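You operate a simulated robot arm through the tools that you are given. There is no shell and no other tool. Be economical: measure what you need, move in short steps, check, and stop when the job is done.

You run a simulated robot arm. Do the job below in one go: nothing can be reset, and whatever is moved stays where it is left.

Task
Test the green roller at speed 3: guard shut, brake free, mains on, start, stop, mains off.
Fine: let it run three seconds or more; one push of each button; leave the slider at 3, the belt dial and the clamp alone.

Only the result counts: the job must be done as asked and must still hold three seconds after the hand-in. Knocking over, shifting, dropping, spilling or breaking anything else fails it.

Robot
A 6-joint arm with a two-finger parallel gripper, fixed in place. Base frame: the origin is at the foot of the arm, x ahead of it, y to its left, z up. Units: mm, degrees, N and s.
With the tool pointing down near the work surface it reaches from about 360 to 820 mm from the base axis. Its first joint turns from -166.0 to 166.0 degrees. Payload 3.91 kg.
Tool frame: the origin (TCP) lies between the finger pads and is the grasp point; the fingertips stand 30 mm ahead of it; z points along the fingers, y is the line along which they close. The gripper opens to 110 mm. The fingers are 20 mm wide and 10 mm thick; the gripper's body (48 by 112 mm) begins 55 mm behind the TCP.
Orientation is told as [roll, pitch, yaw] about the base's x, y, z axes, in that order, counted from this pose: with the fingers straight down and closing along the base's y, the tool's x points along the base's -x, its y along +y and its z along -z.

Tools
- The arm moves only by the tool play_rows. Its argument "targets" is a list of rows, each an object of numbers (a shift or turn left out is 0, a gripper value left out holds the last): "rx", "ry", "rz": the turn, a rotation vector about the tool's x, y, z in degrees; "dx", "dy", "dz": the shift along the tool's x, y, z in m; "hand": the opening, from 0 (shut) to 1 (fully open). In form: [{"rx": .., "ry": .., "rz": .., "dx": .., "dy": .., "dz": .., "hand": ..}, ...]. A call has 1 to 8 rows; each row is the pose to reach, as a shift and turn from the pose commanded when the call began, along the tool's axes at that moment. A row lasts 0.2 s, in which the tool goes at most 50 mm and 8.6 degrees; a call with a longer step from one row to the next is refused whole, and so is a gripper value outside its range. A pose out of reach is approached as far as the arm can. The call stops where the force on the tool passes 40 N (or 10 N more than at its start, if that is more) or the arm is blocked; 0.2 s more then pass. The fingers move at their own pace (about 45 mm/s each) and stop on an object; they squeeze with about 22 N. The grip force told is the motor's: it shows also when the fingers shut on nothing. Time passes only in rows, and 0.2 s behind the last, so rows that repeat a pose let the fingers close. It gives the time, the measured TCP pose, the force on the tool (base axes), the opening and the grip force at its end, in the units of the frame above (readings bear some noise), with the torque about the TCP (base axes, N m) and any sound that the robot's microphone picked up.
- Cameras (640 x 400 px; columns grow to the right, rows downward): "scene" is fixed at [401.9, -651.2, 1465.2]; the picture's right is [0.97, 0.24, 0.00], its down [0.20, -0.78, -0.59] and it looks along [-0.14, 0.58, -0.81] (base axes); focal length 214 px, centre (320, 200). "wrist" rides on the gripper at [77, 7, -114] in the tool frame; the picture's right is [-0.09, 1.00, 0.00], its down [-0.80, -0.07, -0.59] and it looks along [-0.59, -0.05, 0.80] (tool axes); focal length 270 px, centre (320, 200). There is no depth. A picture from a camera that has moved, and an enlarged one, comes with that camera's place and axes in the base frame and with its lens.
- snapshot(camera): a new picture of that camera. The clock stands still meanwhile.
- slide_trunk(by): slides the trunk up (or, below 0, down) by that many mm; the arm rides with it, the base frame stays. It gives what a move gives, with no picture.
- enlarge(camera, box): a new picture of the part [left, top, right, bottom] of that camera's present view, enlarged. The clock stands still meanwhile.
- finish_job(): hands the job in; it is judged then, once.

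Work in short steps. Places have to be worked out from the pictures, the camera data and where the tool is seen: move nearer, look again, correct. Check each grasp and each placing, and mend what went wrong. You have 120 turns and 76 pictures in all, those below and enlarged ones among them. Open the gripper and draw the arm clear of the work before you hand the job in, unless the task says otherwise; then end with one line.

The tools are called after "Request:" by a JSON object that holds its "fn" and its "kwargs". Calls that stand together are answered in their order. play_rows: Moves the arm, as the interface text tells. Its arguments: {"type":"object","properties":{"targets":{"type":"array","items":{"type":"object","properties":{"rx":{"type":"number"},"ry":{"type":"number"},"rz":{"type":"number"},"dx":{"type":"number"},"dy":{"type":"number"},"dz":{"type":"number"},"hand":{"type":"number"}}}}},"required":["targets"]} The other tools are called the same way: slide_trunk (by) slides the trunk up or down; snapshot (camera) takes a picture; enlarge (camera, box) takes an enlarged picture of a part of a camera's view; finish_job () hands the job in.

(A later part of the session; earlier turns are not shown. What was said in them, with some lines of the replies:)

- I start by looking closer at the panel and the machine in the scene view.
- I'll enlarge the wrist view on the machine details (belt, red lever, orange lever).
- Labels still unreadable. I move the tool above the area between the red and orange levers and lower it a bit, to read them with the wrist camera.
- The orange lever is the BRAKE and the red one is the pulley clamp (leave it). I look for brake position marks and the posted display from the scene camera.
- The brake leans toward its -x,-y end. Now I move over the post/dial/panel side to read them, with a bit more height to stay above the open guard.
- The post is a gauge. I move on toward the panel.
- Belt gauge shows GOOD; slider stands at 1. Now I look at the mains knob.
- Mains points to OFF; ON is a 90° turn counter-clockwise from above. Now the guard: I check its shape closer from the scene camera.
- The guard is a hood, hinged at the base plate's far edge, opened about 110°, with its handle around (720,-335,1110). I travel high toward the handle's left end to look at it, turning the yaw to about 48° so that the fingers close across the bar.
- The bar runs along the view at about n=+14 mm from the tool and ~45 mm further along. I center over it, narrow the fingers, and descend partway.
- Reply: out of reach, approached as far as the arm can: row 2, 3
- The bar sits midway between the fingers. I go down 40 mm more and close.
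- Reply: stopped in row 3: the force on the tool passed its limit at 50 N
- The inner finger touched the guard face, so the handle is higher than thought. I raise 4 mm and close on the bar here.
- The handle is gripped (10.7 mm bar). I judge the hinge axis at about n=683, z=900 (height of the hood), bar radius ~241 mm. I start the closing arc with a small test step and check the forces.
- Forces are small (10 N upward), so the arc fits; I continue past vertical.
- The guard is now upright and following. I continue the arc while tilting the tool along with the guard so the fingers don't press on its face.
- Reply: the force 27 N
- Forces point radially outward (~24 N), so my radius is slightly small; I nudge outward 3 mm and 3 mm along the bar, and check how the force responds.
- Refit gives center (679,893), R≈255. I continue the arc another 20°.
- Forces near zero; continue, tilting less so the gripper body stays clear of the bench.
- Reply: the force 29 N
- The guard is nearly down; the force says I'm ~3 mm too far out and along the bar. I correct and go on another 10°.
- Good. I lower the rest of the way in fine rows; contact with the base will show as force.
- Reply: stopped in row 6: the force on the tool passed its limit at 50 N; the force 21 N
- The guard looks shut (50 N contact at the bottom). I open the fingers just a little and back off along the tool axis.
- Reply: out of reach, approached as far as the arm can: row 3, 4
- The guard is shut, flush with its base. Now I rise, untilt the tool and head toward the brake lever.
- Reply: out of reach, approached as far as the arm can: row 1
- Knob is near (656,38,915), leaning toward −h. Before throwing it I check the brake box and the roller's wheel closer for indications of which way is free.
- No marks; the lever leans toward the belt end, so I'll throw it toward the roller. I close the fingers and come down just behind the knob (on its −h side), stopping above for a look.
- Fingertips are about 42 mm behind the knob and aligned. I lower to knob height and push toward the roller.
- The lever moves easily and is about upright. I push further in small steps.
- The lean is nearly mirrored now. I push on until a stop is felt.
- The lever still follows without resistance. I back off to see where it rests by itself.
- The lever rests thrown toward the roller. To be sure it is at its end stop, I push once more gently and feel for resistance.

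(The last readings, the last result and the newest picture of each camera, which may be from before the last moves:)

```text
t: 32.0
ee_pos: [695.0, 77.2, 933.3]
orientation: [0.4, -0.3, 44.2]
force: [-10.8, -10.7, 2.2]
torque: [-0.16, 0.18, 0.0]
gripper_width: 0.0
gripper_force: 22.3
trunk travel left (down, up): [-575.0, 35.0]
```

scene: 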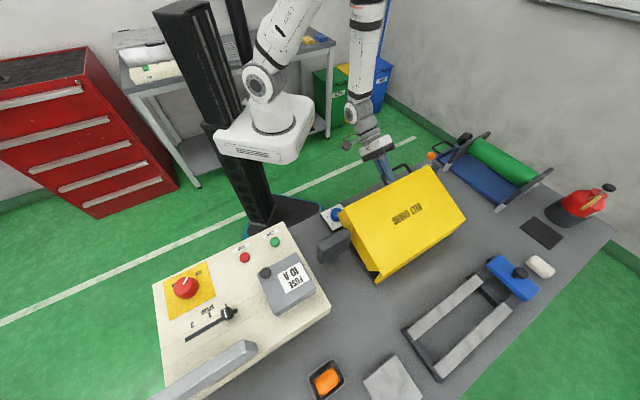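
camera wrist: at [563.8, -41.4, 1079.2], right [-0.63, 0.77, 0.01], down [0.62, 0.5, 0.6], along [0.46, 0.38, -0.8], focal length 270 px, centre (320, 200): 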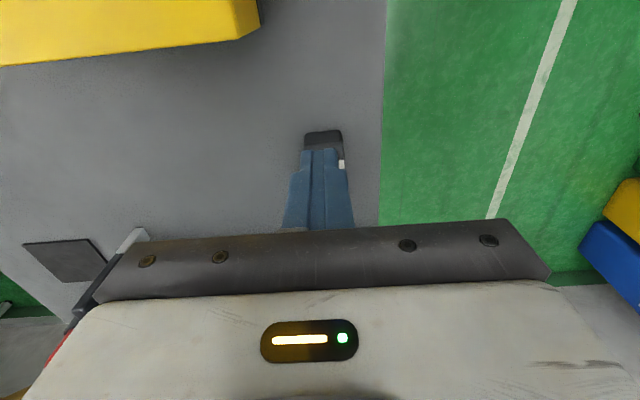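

Resistance of 15 N: end stop. I retract up and look.

Request:
{"fn": "play_rows", "kwargs": {"targets": [{"dx": 0.03}, {"dx": 0.06, "dz": -0.02}, {"dx": 0.06, "dz": -0.06}, {"dx": 0.06, "dz": -0.1}, {"dx": 0.08, "dz": -0.14}, {"dx": 0.1, "dz": -0.18}]}}

Request:
{"fn": "enlarge", "kwargs": {"camera": "scene", "box": [390, 100, 500, 185]}}

```text
t: 33.4
ee_pos: [620.6, 9.5, 1113.5]
orientation: [0.3, -0.5, 44.4]
force: [-0.8, 0.3, 0.4]
torque: [-0.01, -0.02, 0.02]
gripper_width: 0.0
gripper_force: 22.2
trunk travel left (down, up): [-575.0, 35.0]
```

```text
4.71 times, centred on (445, 142) of scene
camera zoom: at [401.9, -651.2, 1465.2], right [0.97, 0.24, 0.0], down [0.2, -0.78, -0.59], along [-0.14, 0.58, -0.81], focal length 1009 px, centre (-268, 471)
```

zoom: 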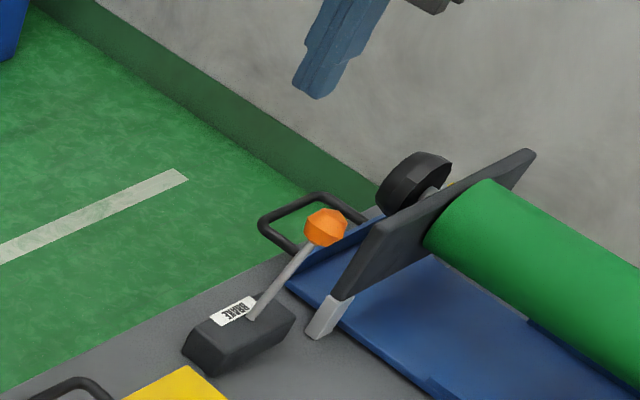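

The brake is fully thrown to the roller side. Next the slider, around (172,-620,885): I travel there at height with the gripper opened.

Request:
{"fn": "play_rows", "kwargs": {"targets": [{"dx": 0.045, "dy": -0.0085, "hand": 0.5}, {"dx": 0.09, "dy": -0.017}, {"dx": 0.135, "dy": -0.0255}, {"dx": 0.18, "dy": -0.034}, {"dx": 0.225, "dy": -0.0425}, {"dx": 0.27, "dy": -0.051}, {"dx": 0.315, "dy": -0.0595}, {"dx": 0.36, "dy": -0.068}]}}

Request:
{"fn": "play_rows", "kwargs": {"targets": [{"dx": 0.045, "dy": -0.0085, "dz": 0.005}, {"dx": 0.09, "dy": -0.017, "dz": 0.01}, {"dx": 0.135, "dy": -0.0255, "dz": 0.015}, {"dx": 0.18, "dy": -0.034, "dz": 0.02}, {"dx": 0.225, "dy": -0.0425, "dz": 0.025}, {"dx": 0.27, "dy": -0.051, "dz": 0.03}, {"dx": 0.315, "dy": -0.0595, "dz": 0.035}, {"dx": 0.36, "dy": -0.068, "dz": 0.04}]}}

Request:
{"fn": "snapshot", "kwargs": {"camera": "wrist"}}

```text
t: 35.2
ee_pos: [412.6, -293.9, 1110.2]
orientation: [0.4, -0.5, 44.5]
force: [0.5, 0.2, 0.7]
torque: [-0.02, 0.02, 0.02]
gripper_width: 55.0
gripper_force: 0.1
trunk travel left (down, up): [-575.0, 35.0]
```

```text
t: 37.0
ee_pos: [206.2, -594.6, 1066.6]
orientation: [0.3, -0.5, 44.4]
force: [-0.3, -0.6, -0.6]
torque: [0.05, 0.07, 0.02]
gripper_width: 55.1
gripper_force: 0.1
trunk travel left (down, up): [-575.0, 35.0]
```

```text
33 pictures are left
camera wrist: at [145.4, -645.1, 1179.6], right [-0.63, 0.77, 0.01], down [0.62, 0.5, 0.6], along [0.46, 0.39, -0.8], focal length 270 px, centre (320, 200)
```

wrist: 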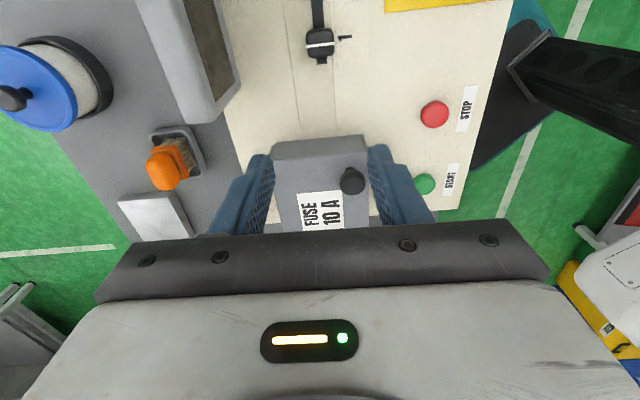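

Slider knob is at about (171,-621). I move over it and descend to just above knob height.

Request:
{"fn": "play_rows", "kwargs": {"targets": [{"dx": 0.0215, "dy": 0.003}, {"dx": 0.043, "dy": 0.006}, {"dx": 0.043, "dy": 0.006, "dz": 0.04}, {"dx": 0.043, "dy": 0.006, "dz": 0.08}, {"dx": 0.043, "dy": 0.006, "dz": 0.115}, {"dx": 0.043, "dy": 0.006, "dz": 0.135}]}}

Request:
{"fn": "snapshot", "kwargs": {"camera": "wrist"}}

Request:
{"fn": "enlarge", "kwargs": {"camera": "scene", "box": [150, 240, 300, 360]}}

```text
t: 38.4
ee_pos: [171.8, -616.9, 930.5]
orientation: [0.3, -0.4, 44.4]
force: [-0.3, -0.6, -0.2]
torque: [0.0, 0.0, 0.01]
gripper_width: 54.9
gripper_force: 0.1
trunk travel left (down, up): [-575.0, 35.0]
```

```text
32 pictures are left
camera wrist: at [110.3, -667.4, 1044.0], right [-0.63, 0.77, 0.01], down [0.62, 0.5, 0.6], along [0.46, 0.38, -0.8], focal length 270 px, centre (320, 200)
```

wrist: 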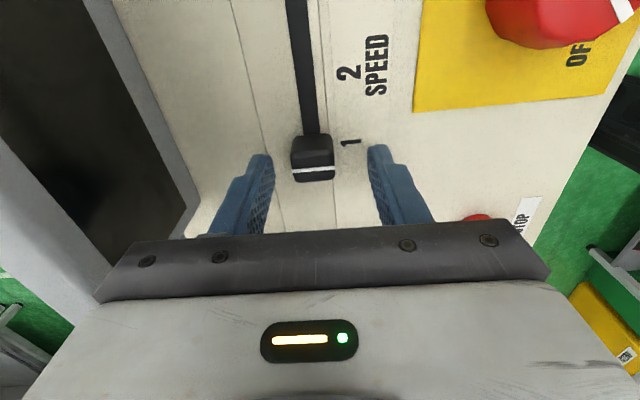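

```text
3.33 times, centred on (225, 300) of scene
camera zoom: at [401.9, -651.2, 1465.2], right [0.97, 0.24, 0.0], down [0.2, -0.78, -0.59], along [-0.14, 0.58, -0.81], focal length 715 px, centre (637, -133)
```

zoom: 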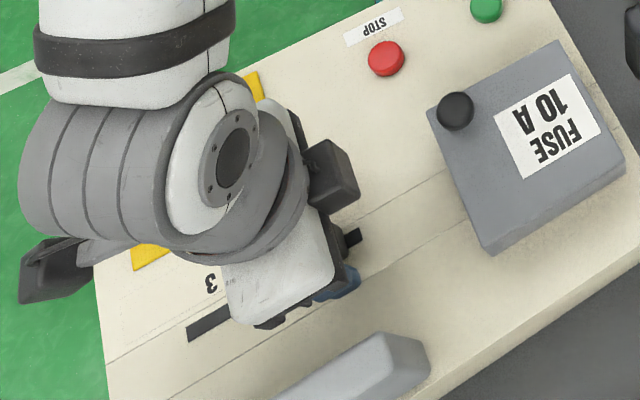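

Knob is between the fingers, ~4 mm off toward one side. I shift, go down 20 mm slowly, then close.

Request:
{"fn": "play_rows", "kwargs": {"targets": [{"dy": -0.004}, {"dy": -0.004, "dz": 0.006}, {"dy": -0.004, "dz": 0.012}, {"dy": -0.004, "dz": 0.018}, {"dy": -0.004, "dz": 0.022}]}}

Request:
{"fn": "snapshot", "kwargs": {"camera": "wrist"}}

```text
t: 39.5
ee_pos: [174.6, -621.1, 920.2]
orientation: [-0.3, 0.0, 44.4]
force: [2.2, 8.9, 18.5]
torque: [0.63, 0.48, -0.36]
gripper_width: 58.0
gripper_force: 3.1
trunk travel left (down, up): [-575.0, 35.0]
stopped in row 5: the force on the tool passed its limit at 45 N (the readings are from after the stop); the commanded pose is now the measured one
```

```text
30 pictures are left
camera wrist: at [114.1, -670.0, 1034.4], right [-0.63, 0.77, 0.0], down [0.62, 0.51, 0.6], along [0.46, 0.37, -0.8], focal length 270 px, centre (320, 200)
```

wrist: 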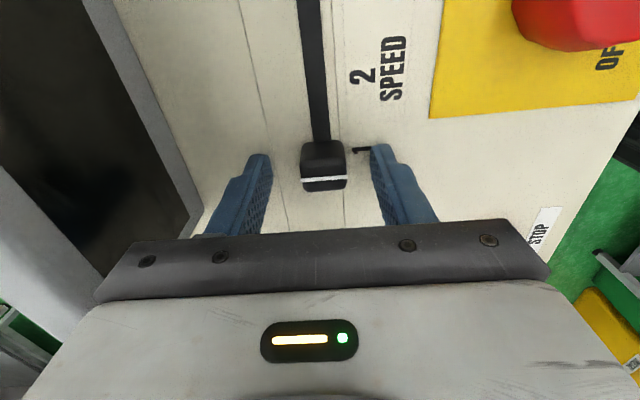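

The tips touched the panel at tip z≈888, so the panel surface is there. I raise 4 mm and close on the slider knob.

Request:
{"fn": "play_rows", "kwargs": {"targets": [{"dz": -0.004}, {"dz": -0.004, "hand": 0}, {"dz": -0.004}, {"dz": -0.004}, {"dz": -0.004}]}}

```text
t: 40.7
ee_pos: [172.5, -619.9, 919.7]
orientation: [-0.2, -0.3, 44.4]
force: [-16.9, 12.5, -3.2]
torque: [-0.19, 0.58, 0.31]
gripper_width: 23.4
gripper_force: 44.9
trunk travel left (down, up): [-575.0, 35.0]
```

Gripped (23 mm). I relieve the side force by 3 mm and drag the slider toward 3 in steps.

Request:
{"fn": "play_rows", "kwargs": {"targets": [{"dy": 0.003}, {"dx": 0.012, "dy": 0.003}, {"dx": 0.024, "dy": 0.003}, {"dx": 0.036, "dy": 0.003}]}}

```text
t: 41.7
ee_pos: [145.8, -645.2, 921.2]
orientation: [-0.1, -0.2, 44.5]
force: [-6.7, 4.4, -12.8]
torque: [0.75, -0.37, 0.42]
gripper_width: 23.0
gripper_force: 45.1
trunk travel left (down, up): [-575.0, 35.0]
```

Moving well. I drag on toward the 3 mark.

Request:
{"fn": "play_rows", "kwargs": {"targets": [{"dx": 0.012, "dy": 0.001, "dz": 0.001}, {"dx": 0.024, "dy": 0.001, "dz": 0.001}, {"dx": 0.036, "dy": 0.001, "dz": 0.001}, {"dx": 0.044, "dy": 0.001, "dz": 0.001}]}}

Request:
{"fn": "snapshot", "kwargs": {"camera": "wrist"}}

```text
t: 42.7
ee_pos: [115.1, -676.6, 919.9]
orientation: [-0.2, -0.2, 44.4]
force: [2.9, -3.9, -11.0]
torque: [-0.05, 0.23, 0.31]
gripper_width: 23.2
gripper_force: 45.0
trunk travel left (down, up): [-575.0, 35.0]
```

```text
29 pictures are left
camera wrist: at [54.6, -726.7, 1034.4], right [-0.63, 0.77, 0.0], down [0.62, 0.51, 0.6], along [0.46, 0.38, -0.8], focal length 270 px, centre (320, 200)
```

wrist: 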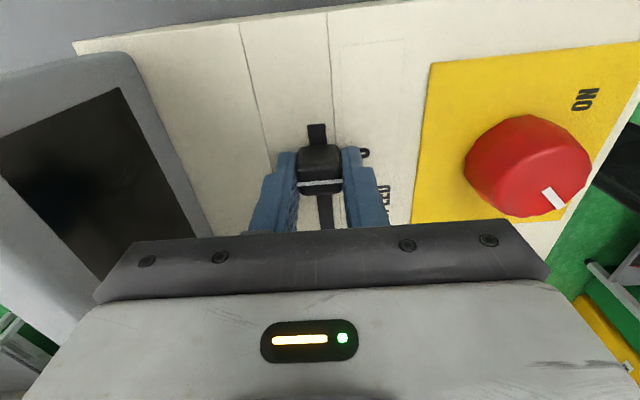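

The knob is now beside the "3", as it was beside the "1". I release, rise and check.

Request:
{"fn": "play_rows", "kwargs": {"targets": [{"hand": 0.5}, {"hand": 0.5}, {"hand": 0.5}, {"dz": -0.03}, {"dz": -0.07}, {"dz": -0.1}]}}

Request:
{"fn": "enlarge", "kwargs": {"camera": "wrist", "box": [220, 20, 560, 220]}}

```text
t: 44.1
ee_pos: [113.5, -674.3, 1019.7]
orientation: [-0.2, -0.2, 44.5]
force: [0.3, -0.5, 0.1]
torque: [-0.02, 0.01, 0.05]
gripper_width: 55.0
gripper_force: 0.0
trunk travel left (down, up): [-575.0, 35.0]
```

```text
1.88 times, centred on (390, 120) of wrist
camera zoom: at [52.0, -723.8, 1133.8], right [-0.63, 0.77, 0.0], down [0.62, 0.51, 0.6], along [0.46, 0.38, -0.8], focal length 509 px, centre (188, 351)
```

zoom: 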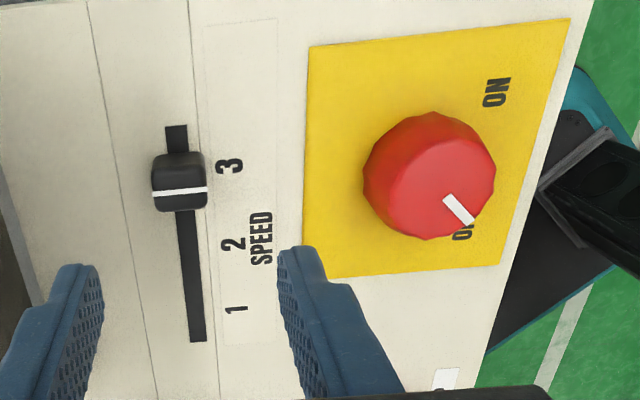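

Slider is at 3. Mains knob top centre is near (40,-597,920), ~50 mm wide. I move above it, turning the yaw toward −45° so that the +90° turn stays comfortable.

Request:
{"fn": "play_rows", "kwargs": {"targets": [{"dx": 0, "dy": 0.015, "rz": 8.5, "hand": 0.8}, {"dy": 0.03, "rz": 17}, {"dy": 0.045, "rz": 25.5}, {"dy": 0.06, "rz": 34}, {"dx": -0.001, "dy": 0.075, "rz": 42.5}, {"dx": -0.001, "dy": 0.09, "rz": 51}, {"dx": -0.002, "dy": 0.1, "rz": 59.5}, {"dx": -0.002, "dy": 0.106, "rz": 68}]}}

Request:
{"fn": "play_rows", "kwargs": {"targets": [{"rz": 7.2}, {"rz": 14.4}, {"rz": 21.5}]}}

Request:
{"fn": "snapshot", "kwargs": {"camera": "wrist"}}

```text
t: 45.9
ee_pos: [39.3, -598.1, 1020.1]
orientation: [0.1, -0.2, -23.8]
force: [0.5, -1.2, -0.1]
torque: [-0.02, 0.01, -0.03]
gripper_width: 87.7
gripper_force: 0.1
trunk travel left (down, up): [-575.0, 35.0]
```

```text
t: 46.7
ee_pos: [40.7, -599.9, 1020.9]
orientation: [0.3, -0.2, -45.2]
force: [0.6, 0.8, 0.1]
torque: [0.03, 0.0, -0.02]
gripper_width: 88.1
gripper_force: 0.0
trunk travel left (down, up): [-575.0, 35.0]
```

```text
27 pictures are left
camera wrist: at [-8.8, -539.5, 1133.8], right [0.77, 0.64, 0.0], down [0.51, -0.62, 0.6], along [0.38, -0.46, -0.8], focal length 270 px, centre (320, 200)
```

wrist: 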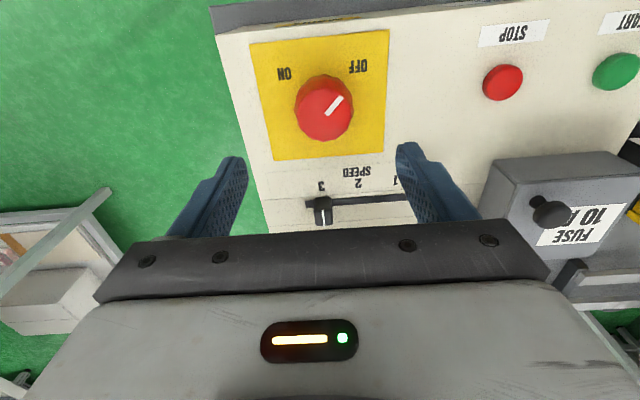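

Knob centre reads (40,-593). I shift 7 mm and descend around it, then close.

Request:
{"fn": "play_rows", "kwargs": {"targets": [{"dx": 0.005, "dy": 0.0045}, {"dx": 0.005, "dy": 0.0045, "dz": 0.03}, {"dx": 0.005, "dy": 0.0045, "dz": 0.06}, {"dx": 0.005, "dy": 0.0045, "dz": 0.08}, {"dx": 0.005, "dy": 0.0045, "dz": 0.094}]}}

Request:
{"fn": "snapshot", "kwargs": {"camera": "wrist"}}

```text
t: 47.9
ee_pos: [39.6, -590.8, 925.8]
orientation: [0.1, -0.1, -45.1]
force: [1.1, 0.1, 0.3]
torque: [0.0, -0.03, 0.01]
gripper_width: 88.1
gripper_force: 0.0
trunk travel left (down, up): [-575.0, 35.0]
```

```text
26 pictures are left
camera wrist: at [-10.1, -532.3, 1039.3], right [0.77, 0.64, 0.0], down [0.51, -0.62, 0.6], along [0.38, -0.46, -0.8], focal length 270 px, centre (320, 200)
```

wrist: 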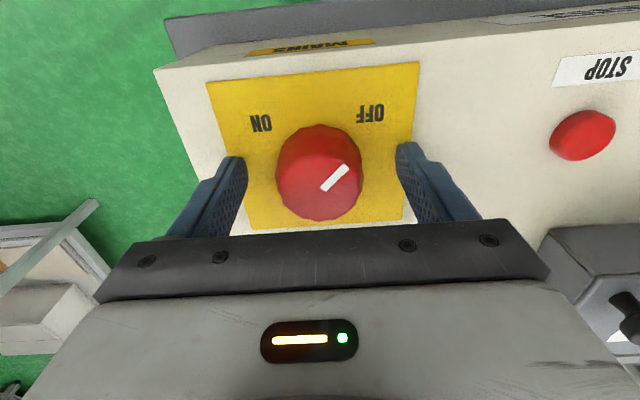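

Centred. Close on the knob.

Request:
{"fn": "play_rows", "kwargs": {"targets": [{"hand": 0}, {"hand": 0}, {"hand": 0}, {"hand": 0}]}}

```text
t: 48.9
ee_pos: [40.2, -591.3, 926.8]
orientation: [0.2, -0.2, -45.2]
force: [-3.1, -2.0, -0.9]
torque: [-0.15, 0.13, -0.01]
gripper_width: 48.2
gripper_force: 44.6
trunk travel left (down, up): [-575.0, 35.0]
```

Gripped at 48 mm with little side force. I turn +90° (tool rz −) in steps, first 64°.

Request:
{"fn": "play_rows", "kwargs": {"targets": [{"rz": -8}, {"rz": -16}, {"rz": -24}, {"rz": -32}, {"rz": -40}, {"rz": -48}, {"rz": -56}, {"rz": -64}]}}

Request:
{"fn": "play_rows", "kwargs": {"targets": [{"rz": -8}, {"rz": -16}, {"rz": -24}, {"rz": -26}]}}

Request:
{"fn": "snapshot", "kwargs": {"camera": "wrist"}}

```text
t: 50.7
ee_pos: [39.2, -595.4, 925.4]
orientation: [-0.2, -0.4, 19.0]
force: [-18.8, -30.1, 6.3]
torque: [-0.48, 0.04, -0.07]
gripper_width: 48.3
gripper_force: 45.5
trunk travel left (down, up): [-575.0, 35.0]
```

```text
t: 51.7
ee_pos: [39.5, -595.7, 925.4]
orientation: [-0.6, -0.1, 45.0]
force: [-13.5, -35.2, 7.5]
torque: [-0.76, -0.19, -0.23]
gripper_width: 48.3
gripper_force: 44.9
trunk travel left (down, up): [-575.0, 35.0]
```

```text
25 pictures are left
camera wrist: at [-20.3, -645.8, 1040.0], right [-0.64, 0.77, -0.01], down [0.61, 0.52, 0.6], along [0.46, 0.38, -0.8], focal length 270 px, centre (320, 200)
```

wrist: 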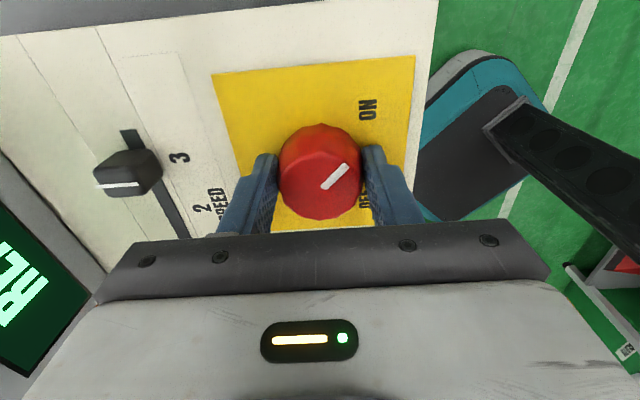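

Mains points to ON and the display lights up. I release, rise and read it.

Request:
{"fn": "play_rows", "kwargs": {"targets": [{"hand": 0.8}, {"hand": 0.8}, {"hand": 0.8}, {"dz": -0.04}, {"dz": -0.08}, {"dz": -0.12}]}}

Request:
{"fn": "snapshot", "kwargs": {"camera": "wrist"}}

Request:
{"fn": "enlarge", "kwargs": {"camera": "scene", "box": [140, 240, 300, 400]}}

```text
t: 53.1
ee_pos: [38.1, -589.4, 1045.1]
orientation: [0.0, -0.2, 45.0]
force: [0.1, 0.2, -0.2]
torque: [0.0, -0.04, -0.01]
gripper_width: 88.1
gripper_force: 0.1
trunk travel left (down, up): [-575.0, 35.0]
```

```text
24 pictures are left
camera wrist: at [-22.0, -640.3, 1158.7], right [-0.64, 0.77, 0.0], down [0.61, 0.51, 0.6], along [0.46, 0.38, -0.8], focal length 270 px, centre (320, 200)
```

wrist: 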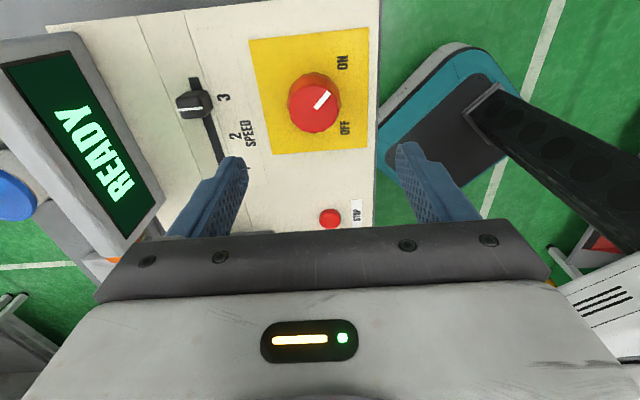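

```text
2.50 times, centred on (220, 320) of scene
camera zoom: at [401.9, -651.2, 1465.2], right [0.97, 0.24, 0.0], down [0.2, -0.78, -0.59], along [-0.14, 0.58, -0.81], focal length 536 px, centre (570, -100)
```

zoom: 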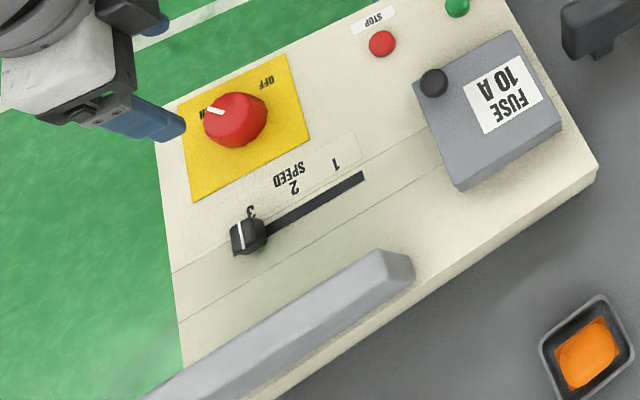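

Display says READY. Start is at about (206,-422), stop at (143.5,-486). I close the fingers, go above start and check alignment.

Request:
{"fn": "play_rows", "kwargs": {"targets": [{"dx": -0.047, "hand": 0}, {"dx": -0.094}, {"dx": -0.141}, {"dx": -0.188}, {"dx": -0.237}, {"dx": -0.237, "dz": 0.04}, {"dx": -0.237, "dz": 0.08}]}}

Request:
{"fn": "snapshot", "kwargs": {"camera": "wrist"}}

Request:
{"fn": "enlarge", "kwargs": {"camera": "scene", "box": [210, 200, 330, 300]}}

```text
t: 54.7
ee_pos: [210.3, -421.1, 967.0]
orientation: [0.0, -0.2, 44.8]
force: [-0.7, 0.1, -0.3]
torque: [0.02, 0.0, 0.01]
gripper_width: 0.1
gripper_force: 22.0
trunk travel left (down, up): [-575.0, 35.0]
```

```text
22 pictures are left
camera wrist: at [150.1, -472.4, 1081.2], right [-0.64, 0.77, 0.0], down [0.61, 0.51, 0.6], along [0.46, 0.38, -0.8], focal length 270 px, centre (320, 200)
```

wrist: 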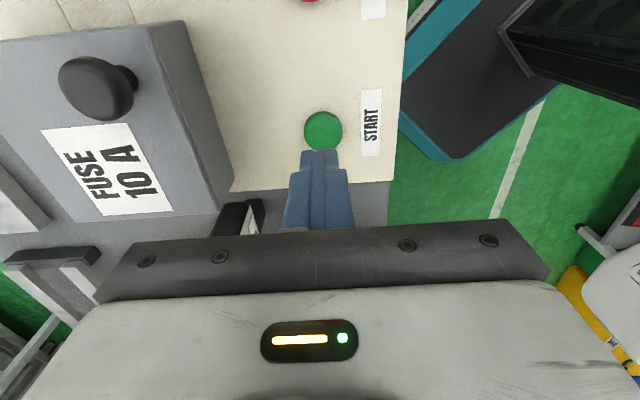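

```text
4.00 times, centred on (270, 250) of scene
camera zoom: at [401.9, -651.2, 1465.2], right [0.97, 0.24, 0.0], down [0.2, -0.78, -0.59], along [-0.14, 0.58, -0.81], focal length 858 px, centre (520, 0)
```

zoom: 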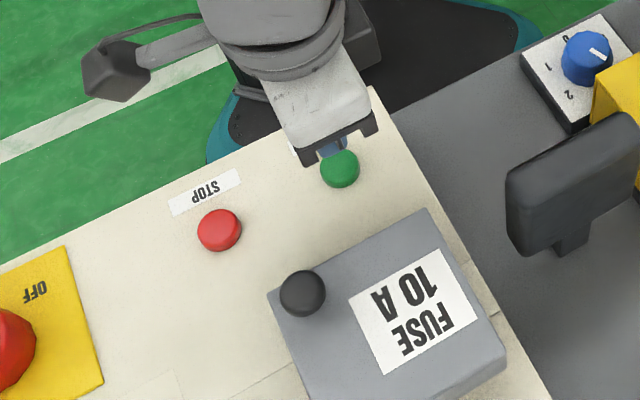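

Button centre is (206,-423). I shift 4 mm and press in small steps.

Request:
{"fn": "play_rows", "kwargs": {"targets": [{"dx": 0.0043, "dy": 0.0018}, {"dx": 0.0043, "dy": 0.0018, "dz": 0.02}, {"dx": 0.0043, "dy": 0.0018, "dz": 0.032}, {"dx": 0.0043, "dy": 0.0018, "dz": 0.037}, {"dx": 0.0043, "dy": 0.0018, "dz": 0.04}]}}

```text
t: 55.9
ee_pos: [206.0, -425.3, 926.1]
orientation: [0.0, -0.2, 44.9]
force: [0.0, 0.8, 1.9]
torque: [0.04, -0.04, 0.0]
gripper_width: 0.2
gripper_force: 22.1
trunk travel left (down, up): [-575.0, 35.0]
heard: click
```

A click was heard. I lift and check whether it runs.

Request:
{"fn": "play_rows", "kwargs": {"targets": [{"dz": -0.02}, {"dz": -0.05}, {"dz": -0.09}]}}

Request:
{"fn": "snapshot", "kwargs": {"camera": "scene"}}

```text
t: 56.7
ee_pos: [205.2, -424.1, 1017.6]
orientation: [-0.2, -0.2, 44.8]
force: [-0.7, -0.4, -0.2]
torque: [-0.01, 0.02, 0.01]
gripper_width: 0.0
gripper_force: 22.0
trunk travel left (down, up): [-575.0, 35.0]
```

```text
20 pictures are left
```

scene: 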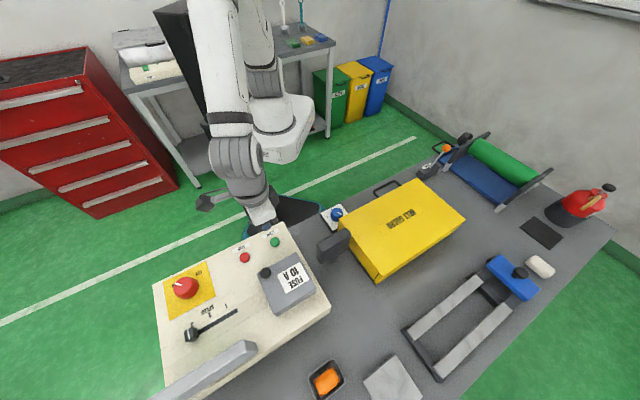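

I move back to where the display is in view, letting time run.

Request:
{"fn": "play_rows", "kwargs": {"targets": [{"dx": 0.045}, {"dx": 0.09}, {"dx": 0.135}, {"dx": 0.18}, {"dx": 0.22}]}}

Request:
{"fn": "snapshot", "kwargs": {"camera": "wrist"}}

Request:
{"fn": "enlarge", "kwargs": {"camera": "scene", "box": [420, 120, 560, 215]}}

```text
t: 57.9
ee_pos: [46.3, -583.1, 1017.3]
orientation: [-0.2, -0.2, 44.9]
force: [0.5, -0.4, -0.6]
torque: [0.02, 0.0, -0.01]
gripper_width: 0.2
gripper_force: 22.6
trunk travel left (down, up): [-575.0, 35.0]
```

```text
19 pictures are left
camera wrist: at [-14.0, -632.6, 1131.8], right [-0.64, 0.77, 0.0], down [0.61, 0.51, 0.6], along [0.46, 0.38, -0.8], focal length 270 px, centre (320, 200)
```

wrist: 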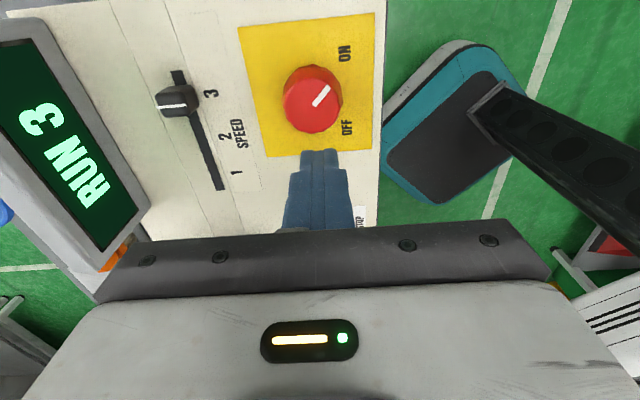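

```text
4.21 times, centred on (490, 168) of scene
camera zoom: at [401.9, -651.2, 1465.2], right [0.97, 0.24, 0.0], down [0.2, -0.78, -0.59], along [-0.14, 0.58, -0.81], focal length 903 px, centre (-396, 337)
```

zoom: 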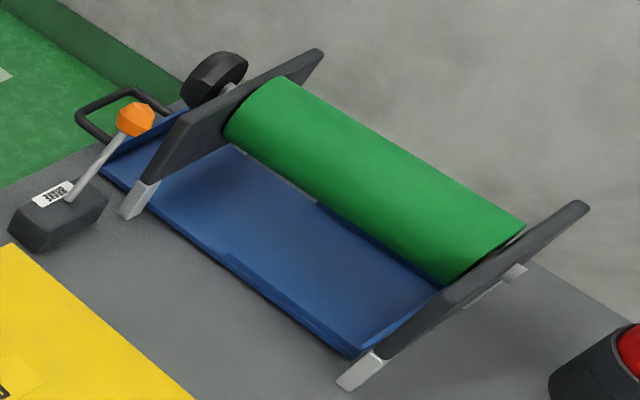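

RUN 3: the machine runs at speed 3 with brake free. I move above the stop button.

Request:
{"fn": "play_rows", "kwargs": {"targets": [{"dx": -0.045}, {"dx": -0.09}, {"dx": -0.137}, {"dx": -0.137, "dz": 0.025}, {"dx": -0.137, "dz": 0.05}, {"dx": -0.137, "dz": 0.05}]}}

Request:
{"fn": "snapshot", "kwargs": {"camera": "wrist"}}

```text
t: 59.3
ee_pos: [146.6, -486.1, 964.4]
orientation: [-0.3, -0.2, 44.9]
force: [0.6, 0.3, 0.3]
torque: [0.01, -0.02, 0.0]
gripper_width: 0.0
gripper_force: 21.4
trunk travel left (down, up): [-575.0, 35.0]
```

```text
17 pictures are left
camera wrist: at [86.0, -536.2, 1079.1], right [-0.64, 0.77, 0.0], down [0.61, 0.51, 0.6], along [0.46, 0.38, -0.8], focal length 270 px, centre (320, 200)
```

wrist: 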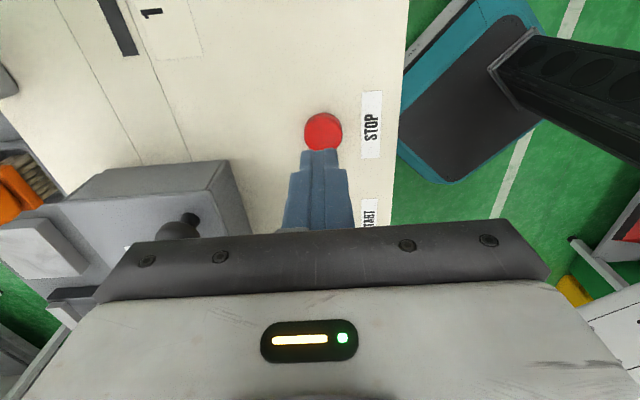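

Same alignment as for start. I let it run a bit longer (6 more idle rows), then press stop the same way.

Request:
{"fn": "play_rows", "kwargs": {"targets": [{"dx": 0.0043, "dy": 0.0018}, {"dx": 0.0043, "dy": 0.0018}, {"dx": 0.0043, "dy": 0.0018}, {"dx": 0.0043, "dy": 0.0018}, {"dx": 0.0043, "dy": 0.0018}, {"dx": 0.0043, "dy": 0.0018}, {"dx": 0.0043, "dy": 0.0018}, {"dx": 0.0043, "dy": 0.0018}]}}

Request:
{"fn": "play_rows", "kwargs": {"targets": [{"dz": 0.018}, {"dz": 0.03}, {"dz": 0.035}, {"dz": 0.038}]}}

```text
t: 61.1
ee_pos: [141.4, -486.5, 964.5]
orientation: [-0.3, -0.2, 44.9]
force: [-0.3, -0.7, -0.6]
torque: [0.05, 0.01, 0.02]
gripper_width: 0.0
gripper_force: 21.7
trunk travel left (down, up): [-575.0, 35.0]
```

```text
t: 62.1
ee_pos: [142.5, -487.6, 927.4]
orientation: [-0.2, -0.2, 45.0]
force: [0.1, 0.1, 3.1]
torque: [0.0, -0.02, -0.03]
gripper_width: 0.3
gripper_force: 22.3
trunk travel left (down, up): [-575.0, 35.0]
heard: click
```

Click heard at stop. I lift, move above the mains knob with fingers opened, and check the display.

Request:
{"fn": "play_rows", "kwargs": {"targets": [{"dz": -0.03}, {"dz": -0.07}, {"dz": -0.1}, {"dx": 0.045, "dz": -0.1, "dy": -0.001, "hand": 0.8}, {"dx": 0.09, "dy": -0.002, "dz": -0.1}, {"dx": 0.13, "dy": -0.004, "dz": -0.1}, {"dx": 0.15, "dy": -0.0045, "dz": -0.1}, {"dx": 0.15, "dy": -0.0045, "dz": -0.1}]}}

Request:
{"fn": "snapshot", "kwargs": {"camera": "wrist"}}

```text
t: 63.9
ee_pos: [36.5, -594.7, 1026.3]
orientation: [0.0, -0.2, 44.9]
force: [-0.4, -0.5, -0.5]
torque: [-0.04, 0.0, -0.02]
gripper_width: 88.1
gripper_force: 0.1
trunk travel left (down, up): [-575.0, 35.0]
```

```text
16 pictures are left
camera wrist: at [-23.7, -645.0, 1140.6], right [-0.64, 0.77, 0.0], down [0.61, 0.51, 0.6], along [0.46, 0.38, -0.8], focal length 270 px, centre (320, 200)
```

wrist: 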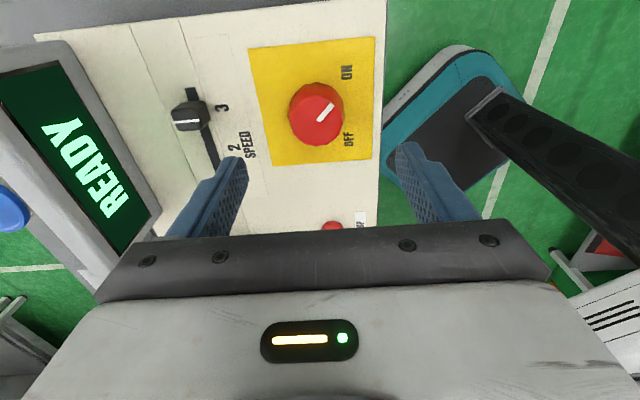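

Display READY: stopped. I shift ~4 mm, descend around the mains knob and grip it.

Request:
{"fn": "play_rows", "kwargs": {"targets": [{"dy": -0.0037}, {"dy": -0.0037, "dz": 0.035}, {"dy": -0.0037, "dz": 0.07}, {"dy": -0.0037, "dz": 0.09}, {"dy": -0.0037, "dz": 0.1}, {"dy": -0.0037, "dz": 0.1, "hand": 0}, {"dy": -0.0037, "dz": 0.1}, {"dy": -0.0037, "dz": 0.1}]}}

Request:
{"fn": "play_rows", "kwargs": {"targets": [{"hand": 0}]}}

```text
t: 65.7
ee_pos: [39.4, -598.0, 926.3]
orientation: [-0.2, -0.3, 44.9]
force: [-10.5, 10.6, -1.7]
torque: [0.34, 0.57, 0.07]
gripper_width: 48.4
gripper_force: 32.3
trunk travel left (down, up): [-575.0, 35.0]
```

```text
t: 66.1
ee_pos: [39.4, -597.5, 927.0]
orientation: [-0.1, -0.4, 45.0]
force: [-13.7, 14.0, -3.4]
torque: [0.6, 0.9, 0.11]
gripper_width: 48.4
gripper_force: 45.1
trunk travel left (down, up): [-575.0, 35.0]
```

Gripped; I relieve the 3 mm side offset while turning back −90°.

Request:
{"fn": "play_rows", "kwargs": {"targets": [{"dy": 0.003}, {"dy": 0.003, "rz": 8}, {"dy": 0.003, "rz": 16}, {"dy": 0.003, "rz": 24}, {"dy": 0.003, "rz": 32}, {"dy": 0.003, "rz": 40}, {"dy": 0.003, "rz": 48}, {"dy": 0.003, "rz": 56}]}}

Request:
{"fn": "play_rows", "kwargs": {"targets": [{"rz": 8}, {"rz": 16}, {"rz": 24}, {"rz": 32}, {"rz": 34}]}}

Request:
{"fn": "snapshot", "kwargs": {"camera": "wrist"}}

```text
t: 67.9
ee_pos: [37.3, -593.0, 925.8]
orientation: [0.3, -0.2, -11.2]
force: [-12.7, 23.3, -21.7]
torque: [0.53, 0.02, 0.09]
gripper_width: 47.9
gripper_force: 45.3
trunk travel left (down, up): [-575.0, 35.0]
```

```text
t: 69.1
ee_pos: [39.7, -590.9, 927.3]
orientation: [0.5, 0.1, -45.2]
force: [2.4, 32.6, -18.2]
torque: [0.63, -0.29, 0.35]
gripper_width: 48.2
gripper_force: 45.1
trunk travel left (down, up): [-575.0, 35.0]
```

```text
15 pictures are left
camera wrist: at [-11.0, -533.4, 1041.9], right [0.77, 0.64, 0.01], down [0.51, -0.62, 0.59], along [0.38, -0.45, -0.81], focal length 270 px, centre (320, 200)
```

wrist: 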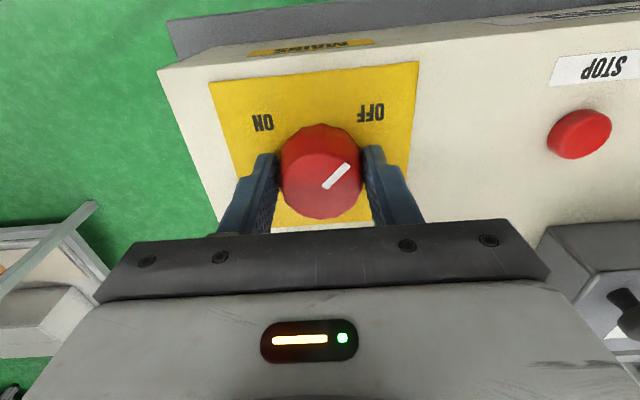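

Mains is back at OFF, same as at the start. I release, rise and draw clear, then check the whole.

Request:
{"fn": "play_rows", "kwargs": {"targets": [{"hand": 0.8}, {"hand": 0.8}, {"hand": 0.8}, {"dz": -0.04}, {"dz": -0.08}, {"dz": -0.12}, {"dz": -0.16}, {"dz": -0.2, "dx": 0.03, "hand": 1}]}}

Request:
{"fn": "snapshot", "kwargs": {"camera": "wrist"}}

Request:
{"fn": "snapshot", "kwargs": {"camera": "scene"}}

```text
t: 70.9
ee_pos: [17.0, -573.1, 1128.2]
orientation: [0.2, -0.2, -45.1]
force: [0.1, -0.9, 0.1]
torque: [-0.01, -0.02, -0.02]
gripper_width: 109.9
gripper_force: 0.0
trunk travel left (down, up): [-575.0, 35.0]
```

```text
14 pictures are left
camera wrist: at [-33.4, -514.9, 1242.3], right [0.77, 0.64, 0.0], down [0.51, -0.62, 0.6], along [0.38, -0.46, -0.8], focal length 270 px, centre (320, 200)
```

wrist: 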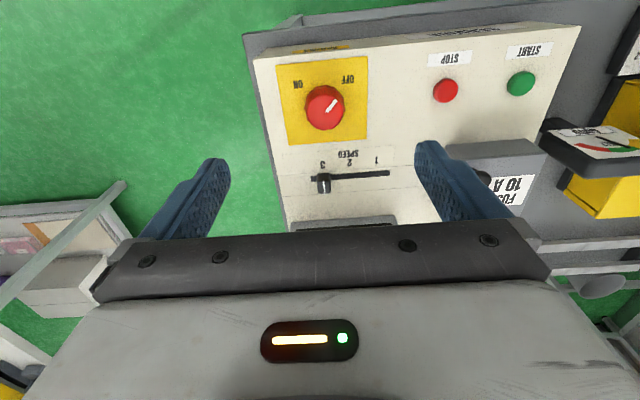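

```text
13 pictures are left
```

scene: 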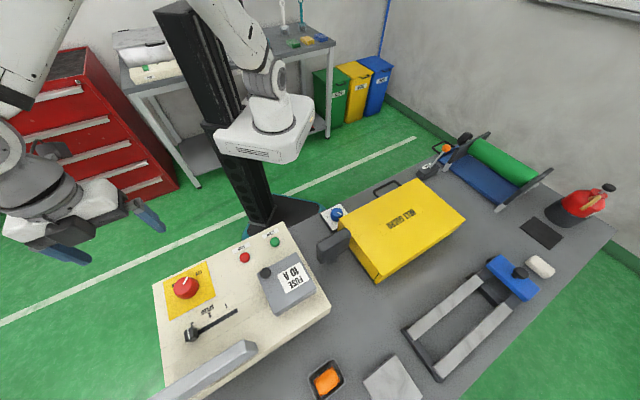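

Everything is as asked: guard shut, brake free, slider at 3, mains off, arm clear. I hand in.

Request:
{"fn": "finish_job", "kwargs": {}}

```text
The job is handed in.
```

I tested the green roller at speed 3: guard shut, brake freed, mains on, start pressed once, about 6 s of running ("RUN 3" on the display), stop pressed once, mains off. The slider is left at 3, I did not touch the belt dial or the clamp, and the arm is clear with the gripper open.
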